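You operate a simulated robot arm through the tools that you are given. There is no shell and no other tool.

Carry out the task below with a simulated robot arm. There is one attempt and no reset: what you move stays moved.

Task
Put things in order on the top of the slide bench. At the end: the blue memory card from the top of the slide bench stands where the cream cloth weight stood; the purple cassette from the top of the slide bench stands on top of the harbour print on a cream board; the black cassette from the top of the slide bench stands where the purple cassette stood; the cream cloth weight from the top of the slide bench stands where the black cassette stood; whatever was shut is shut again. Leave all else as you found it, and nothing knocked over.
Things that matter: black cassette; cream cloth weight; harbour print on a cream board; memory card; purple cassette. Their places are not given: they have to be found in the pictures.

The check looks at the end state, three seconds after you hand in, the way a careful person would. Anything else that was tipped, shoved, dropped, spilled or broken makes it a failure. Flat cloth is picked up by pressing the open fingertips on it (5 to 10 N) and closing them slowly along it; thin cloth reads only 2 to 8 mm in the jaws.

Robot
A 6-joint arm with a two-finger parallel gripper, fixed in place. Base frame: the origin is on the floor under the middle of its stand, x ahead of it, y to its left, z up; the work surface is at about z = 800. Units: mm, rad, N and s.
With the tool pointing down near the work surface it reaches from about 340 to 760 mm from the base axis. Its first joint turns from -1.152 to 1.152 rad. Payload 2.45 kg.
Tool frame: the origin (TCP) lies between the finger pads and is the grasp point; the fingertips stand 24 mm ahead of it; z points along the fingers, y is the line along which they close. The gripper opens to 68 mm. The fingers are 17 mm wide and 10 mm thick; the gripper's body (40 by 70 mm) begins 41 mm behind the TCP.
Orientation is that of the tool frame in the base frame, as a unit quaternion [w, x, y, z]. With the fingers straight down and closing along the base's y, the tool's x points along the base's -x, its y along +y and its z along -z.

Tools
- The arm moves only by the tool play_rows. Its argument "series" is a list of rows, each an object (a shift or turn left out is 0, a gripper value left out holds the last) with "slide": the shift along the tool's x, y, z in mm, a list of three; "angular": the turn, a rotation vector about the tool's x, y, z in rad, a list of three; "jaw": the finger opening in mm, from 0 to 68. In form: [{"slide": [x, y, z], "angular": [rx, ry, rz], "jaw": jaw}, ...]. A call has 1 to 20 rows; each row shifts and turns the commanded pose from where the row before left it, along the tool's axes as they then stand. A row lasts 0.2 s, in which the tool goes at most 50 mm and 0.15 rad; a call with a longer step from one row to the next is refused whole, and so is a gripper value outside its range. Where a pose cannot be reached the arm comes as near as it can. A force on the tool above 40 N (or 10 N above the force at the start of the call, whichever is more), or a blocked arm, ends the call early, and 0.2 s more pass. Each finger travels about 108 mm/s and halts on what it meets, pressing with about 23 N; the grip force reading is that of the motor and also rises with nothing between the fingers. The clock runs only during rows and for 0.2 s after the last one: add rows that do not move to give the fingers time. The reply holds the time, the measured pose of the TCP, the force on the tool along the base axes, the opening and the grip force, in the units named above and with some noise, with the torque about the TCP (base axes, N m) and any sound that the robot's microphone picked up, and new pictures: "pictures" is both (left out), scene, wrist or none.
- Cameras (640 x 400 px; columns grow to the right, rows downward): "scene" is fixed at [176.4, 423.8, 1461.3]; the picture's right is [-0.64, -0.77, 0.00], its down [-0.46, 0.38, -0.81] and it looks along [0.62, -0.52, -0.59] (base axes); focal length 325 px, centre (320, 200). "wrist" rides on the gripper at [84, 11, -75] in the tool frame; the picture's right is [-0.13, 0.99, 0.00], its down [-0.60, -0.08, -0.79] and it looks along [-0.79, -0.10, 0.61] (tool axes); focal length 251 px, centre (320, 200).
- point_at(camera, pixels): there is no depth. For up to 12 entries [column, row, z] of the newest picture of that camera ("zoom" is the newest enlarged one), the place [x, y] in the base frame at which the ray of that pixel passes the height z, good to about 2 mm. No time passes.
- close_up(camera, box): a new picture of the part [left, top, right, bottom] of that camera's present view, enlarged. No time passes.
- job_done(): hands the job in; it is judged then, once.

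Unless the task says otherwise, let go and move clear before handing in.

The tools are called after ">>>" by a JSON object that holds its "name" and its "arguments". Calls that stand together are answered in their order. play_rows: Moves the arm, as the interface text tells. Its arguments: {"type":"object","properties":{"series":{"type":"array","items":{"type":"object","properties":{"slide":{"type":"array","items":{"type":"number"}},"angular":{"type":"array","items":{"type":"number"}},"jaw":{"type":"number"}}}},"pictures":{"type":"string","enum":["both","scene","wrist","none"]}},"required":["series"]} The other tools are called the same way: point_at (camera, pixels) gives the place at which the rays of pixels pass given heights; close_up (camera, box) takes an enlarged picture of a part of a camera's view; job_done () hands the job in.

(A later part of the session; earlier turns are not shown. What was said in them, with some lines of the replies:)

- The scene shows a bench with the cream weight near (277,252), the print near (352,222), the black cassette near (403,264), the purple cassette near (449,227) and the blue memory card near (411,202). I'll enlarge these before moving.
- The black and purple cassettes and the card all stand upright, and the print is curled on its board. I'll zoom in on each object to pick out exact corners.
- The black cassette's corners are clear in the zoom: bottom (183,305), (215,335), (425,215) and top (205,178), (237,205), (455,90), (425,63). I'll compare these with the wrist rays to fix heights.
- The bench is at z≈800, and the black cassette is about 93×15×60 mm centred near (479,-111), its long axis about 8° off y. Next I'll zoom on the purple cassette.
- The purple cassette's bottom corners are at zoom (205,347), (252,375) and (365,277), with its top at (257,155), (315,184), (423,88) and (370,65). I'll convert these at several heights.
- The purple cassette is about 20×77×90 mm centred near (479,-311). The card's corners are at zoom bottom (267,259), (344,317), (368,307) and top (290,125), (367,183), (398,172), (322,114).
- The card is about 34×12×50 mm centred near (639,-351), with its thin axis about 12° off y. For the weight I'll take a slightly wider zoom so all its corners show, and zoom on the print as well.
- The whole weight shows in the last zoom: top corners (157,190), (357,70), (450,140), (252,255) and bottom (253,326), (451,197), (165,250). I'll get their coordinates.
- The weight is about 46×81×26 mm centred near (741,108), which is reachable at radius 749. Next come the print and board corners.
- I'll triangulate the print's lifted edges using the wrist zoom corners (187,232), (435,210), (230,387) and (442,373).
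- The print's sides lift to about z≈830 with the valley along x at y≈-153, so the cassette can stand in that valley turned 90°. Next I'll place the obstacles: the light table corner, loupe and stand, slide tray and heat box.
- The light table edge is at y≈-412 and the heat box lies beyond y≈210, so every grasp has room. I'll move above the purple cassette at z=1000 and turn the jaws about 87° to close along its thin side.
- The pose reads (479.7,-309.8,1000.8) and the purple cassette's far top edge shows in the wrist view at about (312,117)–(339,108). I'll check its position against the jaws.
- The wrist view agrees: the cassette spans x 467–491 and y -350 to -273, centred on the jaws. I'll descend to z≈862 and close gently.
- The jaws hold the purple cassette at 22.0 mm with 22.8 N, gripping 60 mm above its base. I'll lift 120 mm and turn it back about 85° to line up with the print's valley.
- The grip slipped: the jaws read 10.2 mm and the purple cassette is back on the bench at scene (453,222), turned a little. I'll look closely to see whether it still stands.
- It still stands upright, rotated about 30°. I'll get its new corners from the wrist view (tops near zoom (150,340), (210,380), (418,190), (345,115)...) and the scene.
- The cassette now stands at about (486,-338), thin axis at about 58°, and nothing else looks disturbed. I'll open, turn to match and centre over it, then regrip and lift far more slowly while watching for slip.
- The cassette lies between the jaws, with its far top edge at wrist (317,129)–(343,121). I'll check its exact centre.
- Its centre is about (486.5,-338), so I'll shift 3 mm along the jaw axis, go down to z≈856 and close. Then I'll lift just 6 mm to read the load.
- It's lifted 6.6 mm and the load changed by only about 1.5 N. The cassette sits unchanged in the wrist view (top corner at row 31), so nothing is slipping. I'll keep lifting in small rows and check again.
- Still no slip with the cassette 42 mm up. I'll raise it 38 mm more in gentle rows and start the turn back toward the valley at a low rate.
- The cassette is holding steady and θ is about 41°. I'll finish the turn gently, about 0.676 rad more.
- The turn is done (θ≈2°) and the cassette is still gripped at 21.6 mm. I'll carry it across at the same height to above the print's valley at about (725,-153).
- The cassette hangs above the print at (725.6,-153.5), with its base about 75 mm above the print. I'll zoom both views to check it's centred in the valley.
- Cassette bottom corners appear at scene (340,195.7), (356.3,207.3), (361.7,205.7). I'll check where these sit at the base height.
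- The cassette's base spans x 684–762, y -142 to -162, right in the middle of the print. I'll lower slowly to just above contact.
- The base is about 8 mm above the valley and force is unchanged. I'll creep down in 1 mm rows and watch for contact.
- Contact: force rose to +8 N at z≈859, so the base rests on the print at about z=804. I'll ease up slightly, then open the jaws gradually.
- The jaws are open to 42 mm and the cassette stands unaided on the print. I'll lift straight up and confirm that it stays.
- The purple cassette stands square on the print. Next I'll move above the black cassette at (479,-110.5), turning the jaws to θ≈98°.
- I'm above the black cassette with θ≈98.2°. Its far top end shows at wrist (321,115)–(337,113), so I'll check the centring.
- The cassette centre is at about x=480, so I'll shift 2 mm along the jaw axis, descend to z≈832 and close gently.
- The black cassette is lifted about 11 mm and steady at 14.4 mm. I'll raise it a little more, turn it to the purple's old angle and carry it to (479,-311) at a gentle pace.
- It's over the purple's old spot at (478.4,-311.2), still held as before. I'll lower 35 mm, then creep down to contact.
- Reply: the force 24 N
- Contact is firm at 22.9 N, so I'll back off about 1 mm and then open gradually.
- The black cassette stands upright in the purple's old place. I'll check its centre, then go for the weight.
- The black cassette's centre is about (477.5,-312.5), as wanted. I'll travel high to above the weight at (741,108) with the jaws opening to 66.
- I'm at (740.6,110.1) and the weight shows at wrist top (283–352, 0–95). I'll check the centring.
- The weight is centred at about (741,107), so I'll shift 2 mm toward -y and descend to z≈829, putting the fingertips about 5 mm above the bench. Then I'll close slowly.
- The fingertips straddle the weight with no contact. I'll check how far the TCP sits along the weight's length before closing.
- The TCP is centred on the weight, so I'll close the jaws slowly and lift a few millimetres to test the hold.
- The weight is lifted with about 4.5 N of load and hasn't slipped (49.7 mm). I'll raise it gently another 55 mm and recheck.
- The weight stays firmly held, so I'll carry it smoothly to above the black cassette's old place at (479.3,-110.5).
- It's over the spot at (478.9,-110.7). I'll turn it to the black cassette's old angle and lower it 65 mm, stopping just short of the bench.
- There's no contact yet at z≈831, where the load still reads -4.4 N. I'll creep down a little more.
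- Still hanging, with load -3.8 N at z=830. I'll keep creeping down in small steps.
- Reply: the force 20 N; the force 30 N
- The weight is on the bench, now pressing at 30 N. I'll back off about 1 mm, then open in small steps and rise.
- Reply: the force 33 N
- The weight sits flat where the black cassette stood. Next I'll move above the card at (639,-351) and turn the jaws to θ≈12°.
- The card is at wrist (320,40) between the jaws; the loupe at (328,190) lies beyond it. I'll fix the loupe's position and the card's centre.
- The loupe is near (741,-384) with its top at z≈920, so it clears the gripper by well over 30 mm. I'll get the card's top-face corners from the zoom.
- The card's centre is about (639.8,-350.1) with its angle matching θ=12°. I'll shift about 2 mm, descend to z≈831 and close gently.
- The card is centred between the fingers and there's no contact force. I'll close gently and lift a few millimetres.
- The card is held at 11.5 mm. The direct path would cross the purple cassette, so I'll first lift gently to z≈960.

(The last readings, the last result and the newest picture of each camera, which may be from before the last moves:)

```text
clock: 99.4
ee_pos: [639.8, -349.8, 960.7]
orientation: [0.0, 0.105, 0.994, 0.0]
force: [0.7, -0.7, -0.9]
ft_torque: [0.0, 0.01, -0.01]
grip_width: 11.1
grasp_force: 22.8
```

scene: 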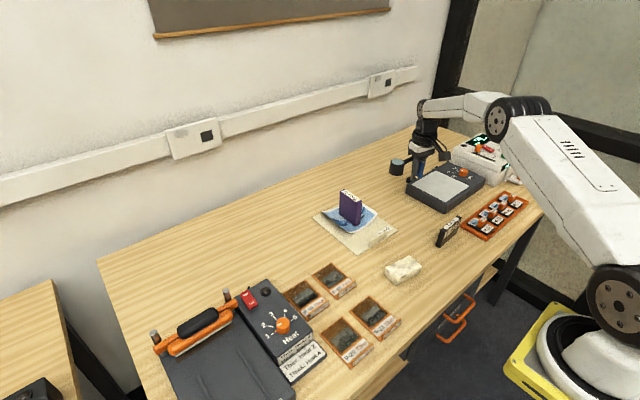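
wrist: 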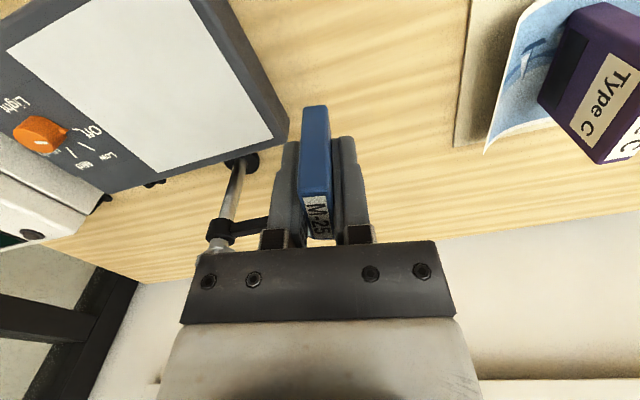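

The card is steady at z=960. I'll pass to the robot side of the purple cassette via (620,-100).

>>> {"name": "play_rows", "arguments": {"series": [{"slide": [2.2, 7.2, 0]}, {"slide": [4.4, 14.4, 0]}, {"slide": [5.82, 19.25, 0]}, {"slide": [5.82, 19.25, 0]}, {"slide": [5.82, 19.25, 0]}, {"slide": [5.82, 19.25, 0]}, {"slide": [5.82, 19.25, 0]}, {"slide": [5.82, 19.25, 0]}, {"slide": [5.82, 19.25, 0]}, {"slide": [5.82, 19.25, 0]}, {"slide": [5.82, 19.25, 0]}, {"slide": [5.82, 19.25, 0]}, {"slide": [4.4, 14.4, 0]}, {"slide": [2.2, 7.2, 0]}, {"slide": [1.5, 4.8, 0]}, {}], "pictures": "scene"}}

```text
clock: 102.8
ee_pos: [619.7, -100.7, 961.7]
orientation: [0.0, 0.105, 0.994, -0.001]
force: [0.8, -0.2, -0.9]
ft_torque: [-0.03, 0.0, 0.01]
grip_width: 11.7
grasp_force: 22.8
```

scene: 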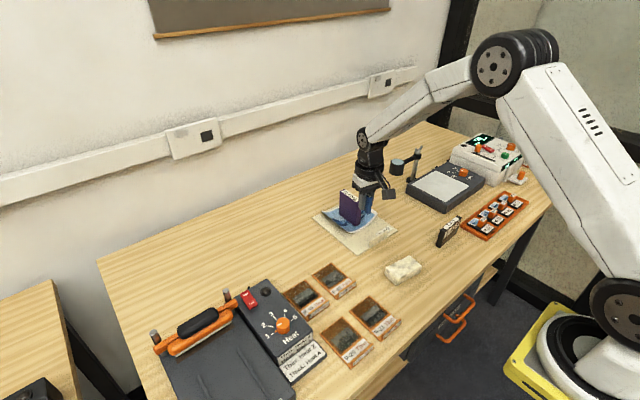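

The card has passed the purple cassette safely. I'll carry on to above the weight's old place, with the TCP target at (743,107.5) to allow for the card's 2.5 mm offset.

>>> {"name": "play_rows", "arguments": {"series": [{"slide": [-2.33, 6.88, 0]}, {"slide": [-4.66, 13.75, 0]}, {"slide": [-6.21, 18.34, 0]}, {"slide": [-6.21, 18.34, 0]}, {"slide": [-6.21, 18.34, 0]}, {"slide": [-6.21, 18.34, 0]}, {"slide": [-6.21, 18.34, 0]}, {"slide": [-6.21, 18.34, 0]}, {"slide": [-6.21, 18.34, 0]}, {"slide": [-6.21, 18.34, 0]}, {"slide": [-6.21, 18.34, 0]}, {"slide": [-6.21, 18.34, 0]}, {"slide": [-4.66, 13.75, 0]}, {"slide": [-2.33, 6.88, 0]}, {"slide": [-1.55, 4.58, 0]}, {}]}}

```text
clock: 106.2
ee_pos: [744.8, 108.6, 960.7]
orientation: [0.0, 0.105, 0.994, 0.001]
force: [0.1, -0.4, -1.2]
ft_torque: [0.0, -0.01, 0.01]
grip_width: 11.4
grasp_force: 23.2
```

scene: 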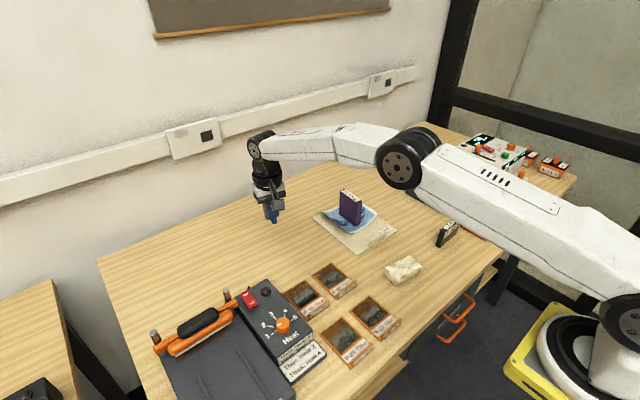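
wrist: 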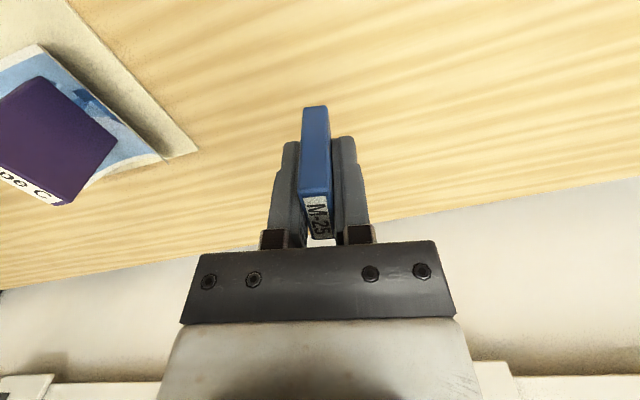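

I'm at (744.8,108.6) with the card unchanged in the jaws. I'll lower 125 mm at a moderate pace, then creep.

>>> {"name": "play_rows", "arguments": {"series": [{"slide": [0, 0, 5]}, {"slide": [0, 0, 10]}, {"slide": [0, 0, 14]}, {"slide": [0, 0, 14]}, {"slide": [0, 0, 14]}, {"slide": [0, 0, 14]}, {"slide": [0, 0, 14]}, {"slide": [0, 0, 14]}, {"slide": [0, 0, 12]}, {"slide": [0, 0, 8]}, {"slide": [0, 0, 4]}, {"slide": [0, 0, 2]}, {}, {}]}}

>>> {"name": "play_rows", "arguments": {"series": [{"slide": [0, 0, 0.8]}, {"slide": [0, 0, 0.8]}, {}], "pictures": "none"}}

```text
clock: 109.2
ee_pos: [743.8, 107.5, 836.8]
orientation: [0.0, 0.105, 0.994, 0.0]
force: [-0.6, -0.1, -0.5]
ft_torque: [0.01, 0.0, 0.03]
grip_width: 11.4
grasp_force: 23.0
```

scene: 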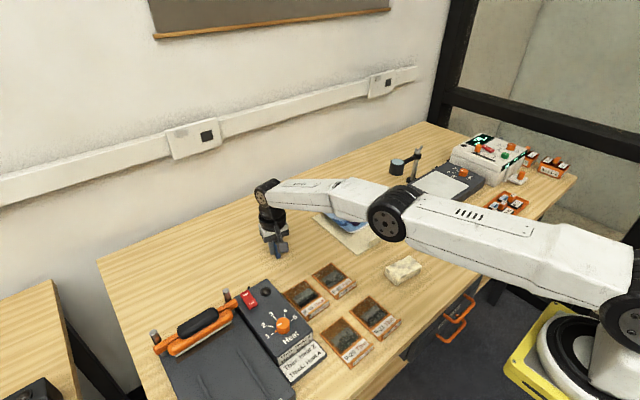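
wrist: 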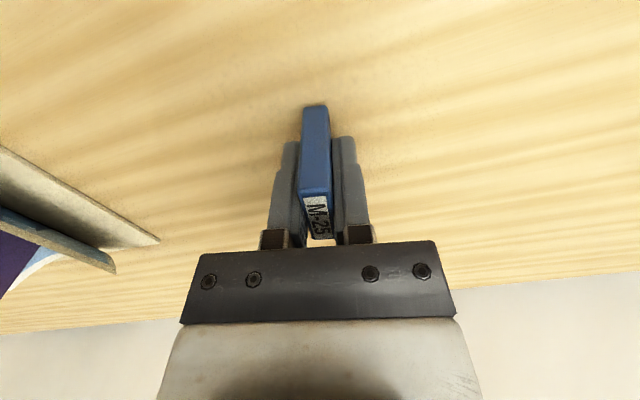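

```text
clock: 110.0
ee_pos: [743.7, 108.0, 834.8]
orientation: [-0.001, 0.105, 0.994, 0.0]
force: [-0.5, 0.2, 0.1]
ft_torque: [-0.03, 0.01, -0.04]
grip_width: 11.2
grasp_force: 23.0
```

The TCP is at z≈834.8 with no contact yet; contact should come near 831. I'll take small steps, checking force after each.

>>> {"name": "play_rows", "arguments": {"series": [{"slide": [0, 0, 0.8]}, {"slide": [0, 0, 0.8]}, {}], "pictures": "none"}}

>>> {"name": "play_rows", "arguments": {"series": [{"slide": [0, 0, 0.5]}, {"slide": [0, 0, 0.5]}, {}], "pictures": "none"}}

```text
clock: 110.8
ee_pos: [744.4, 107.1, 832.4]
orientation: [0.0, 0.106, 0.994, 0.0]
force: [0.2, 0.3, 0.1]
ft_torque: [-0.01, 0.0, -0.03]
grip_width: 11.7
grasp_force: 23.3
```

```text
clock: 111.6
ee_pos: [744.0, 109.3, 830.9]
orientation: [0.0, 0.105, 0.994, 0.0]
force: [0.3, -0.6, -0.1]
ft_torque: [0.03, 0.03, -0.02]
grip_width: 11.2
grasp_force: 23.4
```

>>> {"name": "play_rows", "arguments": {"series": [{"slide": [0, 0, 0.4]}, {"slide": [0, 0, 0.3]}, {}], "pictures": "none"}}

>>> {"name": "close_up", "arguments": {"camera": "scene", "box": [244, 210, 308, 260]}}

```text
clock: 112.4
ee_pos: [744.6, 107.2, 831.0]
orientation: [0.0, 0.105, 0.994, -0.001]
force: [-0.1, 0.6, 2.2]
ft_torque: [0.03, -0.01, -0.02]
grip_width: 11.8
grasp_force: 23.2
```

```text
8.00 times, centred on (276, 235) of scene
```

zoom: 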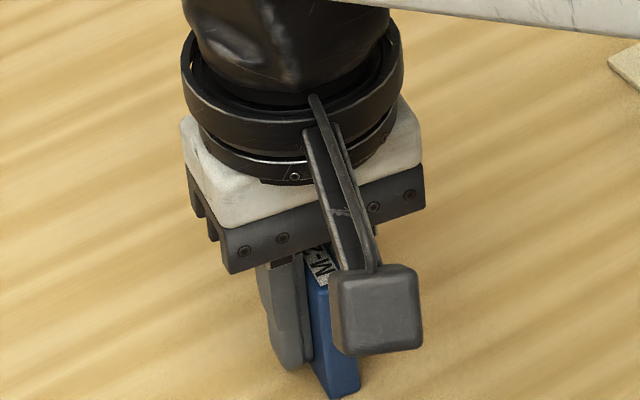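

Light contact at 2.2 N: the card just touches the bench at the same height as when it was gripped. I'll open in small steps, then rise.

>>> {"name": "play_rows", "arguments": {"series": [{"slide": [0, 0, 0.2], "jaw": 6}, {"jaw": 9}, {"jaw": 11}, {"jaw": 12.5}, {"jaw": 14}, {"jaw": 17}, {"jaw": 22}, {"jaw": 28}, {"jaw": 36}, {}, {}]}}

```text
clock: 114.8
ee_pos: [743.9, 107.7, 831.6]
orientation: [0.0, 0.106, 0.994, 0.0]
force: [0.1, 0.1, 0.5]
ft_torque: [0.0, -0.01, -0.02]
grip_width: 36.2
grasp_force: 0.0
```

scene: 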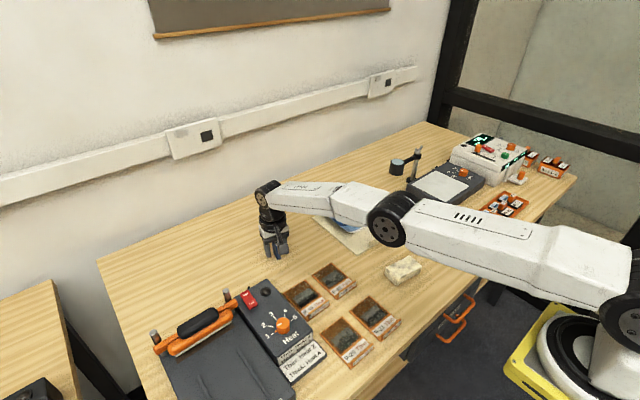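
wrist: 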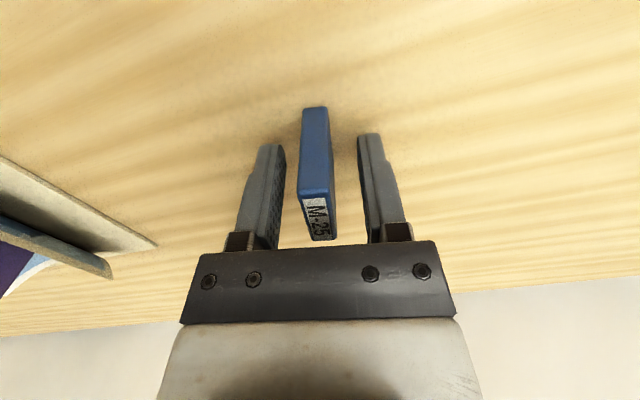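

The card stands free between the open fingers in the wrist view (302–335, 105–240). I'll rise straight up and back the arm away toward the robot for a final look.

>>> {"name": "play_rows", "arguments": {"series": [{"slide": [0, 0, -6]}, {"slide": [0, 0, -15]}, {"slide": [0, 0, -30]}, {"slide": [0, 0, -40]}, {"slide": [0, 0, -40]}, {"slide": [0, 0, -40]}, {"slide": [0, 0, -30]}, {"slide": [30, 0, -20]}, {"slide": [40, 0, -10]}, {"slide": [40, 0, -10]}, {"slide": [40, 0, -10]}, {"slide": [40, 0, 0]}, {"slide": [40, 0, 0]}, {"slide": [40, 0, 0]}, {}]}}

>>> {"name": "close_up", "arguments": {"camera": "scene", "box": [240, 170, 480, 320]}}

>>> {"name": "close_up", "arguments": {"camera": "scene", "box": [248, 222, 308, 269]}}

```text
clock: 118.0
ee_pos: [478.4, 164.3, 1082.1]
orientation: [-0.001, 0.106, 0.994, 0.0]
force: [-0.2, -0.3, 0.0]
ft_torque: [-0.02, 0.01, 0.01]
grip_width: 35.8
grasp_force: 0.1
```

scene: 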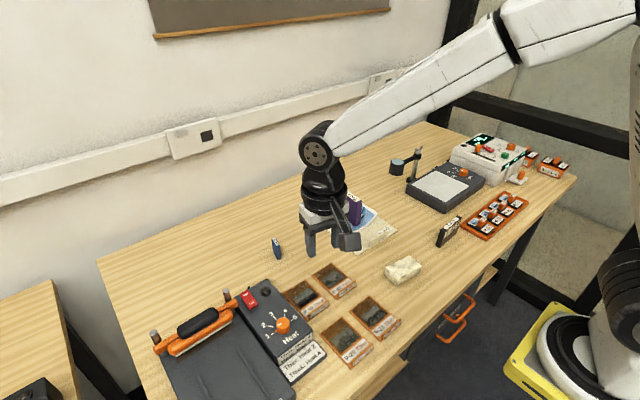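
wrist: 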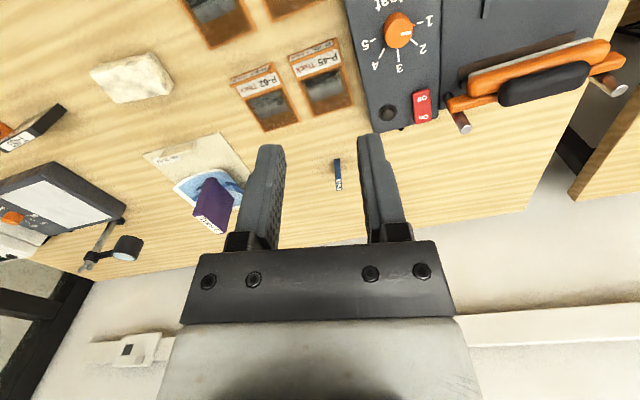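

```text
2.67 times, centred on (360, 245) of scene
```

zoom: 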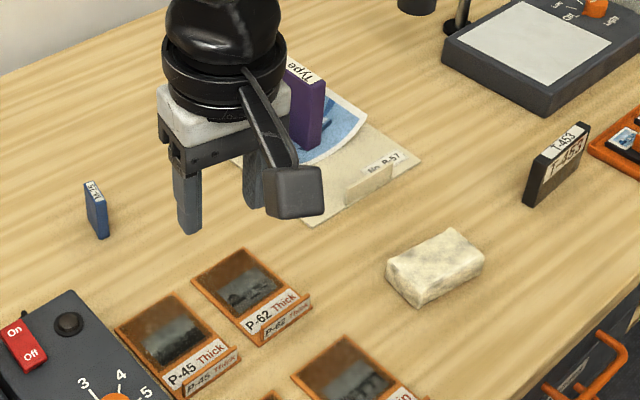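

```text
8.51 times, centred on (278, 246) of scene
```

zoom: 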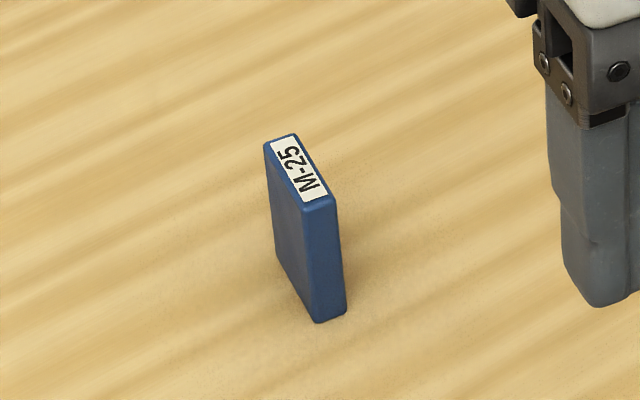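

All five items appear in place: the card stands upright, and the weight and both cassettes are upright too. I'll check the card's position and move the arm back to its starting area for an unobstructed final view.

>>> {"name": "point_at", "arguments": {"camera": "zoom", "pixels": [[276, 258, 800], [313, 323, 800], [347, 312, 800]]}}

>>> {"name": "play_rows", "arguments": {"series": [{"slide": [-0.6, -28.5, -4.2]}, {"slide": [-0.6, -28.5, -4.2]}, {"slide": [-0.6, -28.5, -4.2]}, {"slide": [-0.6, -28.5, -4.2]}, {"slide": [-0.6, -28.5, -4.2]}, {"slide": [-0.6, -28.5, -4.2]}, {"slide": [-0.6, -28.5, -4.2]}, {"slide": [-0.6, -28.5, -4.2]}, {"slide": [-0.6, -28.5, -4.2]}, {"slide": [-0.6, -28.5, -4.2]}, {"angular": [0, 0, -0.1]}, {"angular": [0, 0, -0.11]}, {}]}}

>>> {"name": "close_up", "arguments": {"camera": "scene", "box": [240, 170, 480, 320]}}

```text
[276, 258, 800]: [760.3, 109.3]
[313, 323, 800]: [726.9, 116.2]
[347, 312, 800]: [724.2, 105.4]
```

```text
clock: 120.8
ee_pos: [425.9, -117.1, 1122.9]
orientation: [0.001, 0.0, 1.0, 0.0]
force: [-1.0, 0.3, -0.6]
ft_torque: [0.04, 0.0, 0.03]
grip_width: 36.0
grasp_force: 0.1
```

scene: 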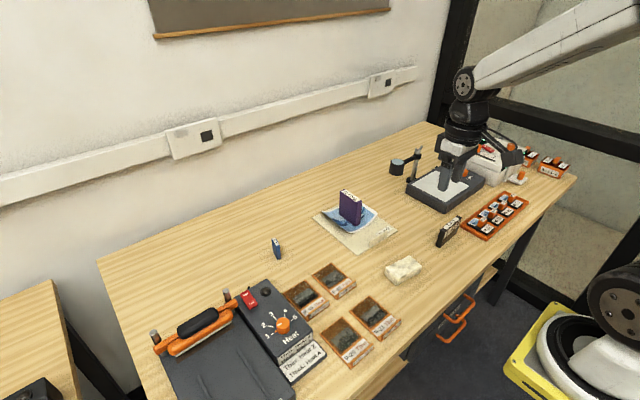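
wrist: 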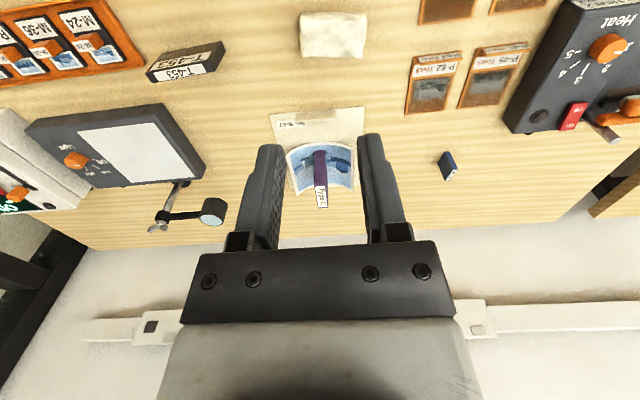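

```text
2.67 times, centred on (360, 245) of scene
```

zoom: 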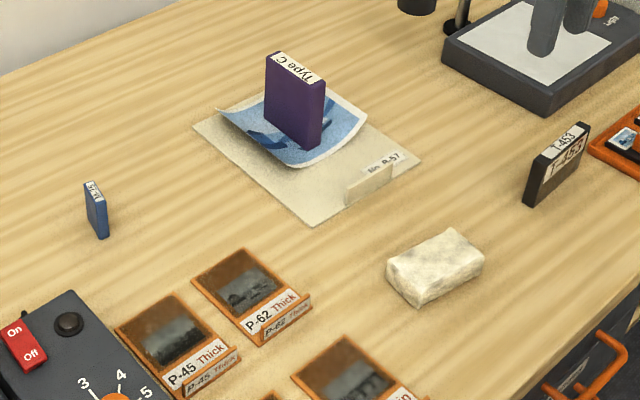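

The final views show the card at about (742,107) in the weight's place and the weight where the black cassette stood. The black cassette is in the purple's place and the purple cassette stands upright on the print. Everything else, the drawers included, looks unchanged and the arm is clear, so I'm handing in.

>>> {"name": "job_done", "arguments": {}}

```text
The job is handed in.
```

I put all four items where you asked and handed the job in. In the last pictures they were standing and steady, but I haven't seen the check's result.

- **Blue memory card:** stands at about (742, 107), where the cream cloth weight stood.
- **Cream cloth weight:** lies at about (479, -110), where the black cassette stood.
- **Black cassette:** stands at about (478, -312), where the purple cassette stood.
- **Purple cassette:** stands upright on the harbour print at about (723, -153). I turned it a quarter turn so it sits in the dip of the curled print.

On my first lift the purple cassette slipped out of the grip and came back down on the bench. It stayed upright, turned about 30° and moved about 28 mm. I saw nothing else disturbed and heard no sound reported, and I picked it up again more slowly.

I didn't open anything, so there was nothing to shut again. The rest of the bench looks as it did at the start, and the arm is clear.
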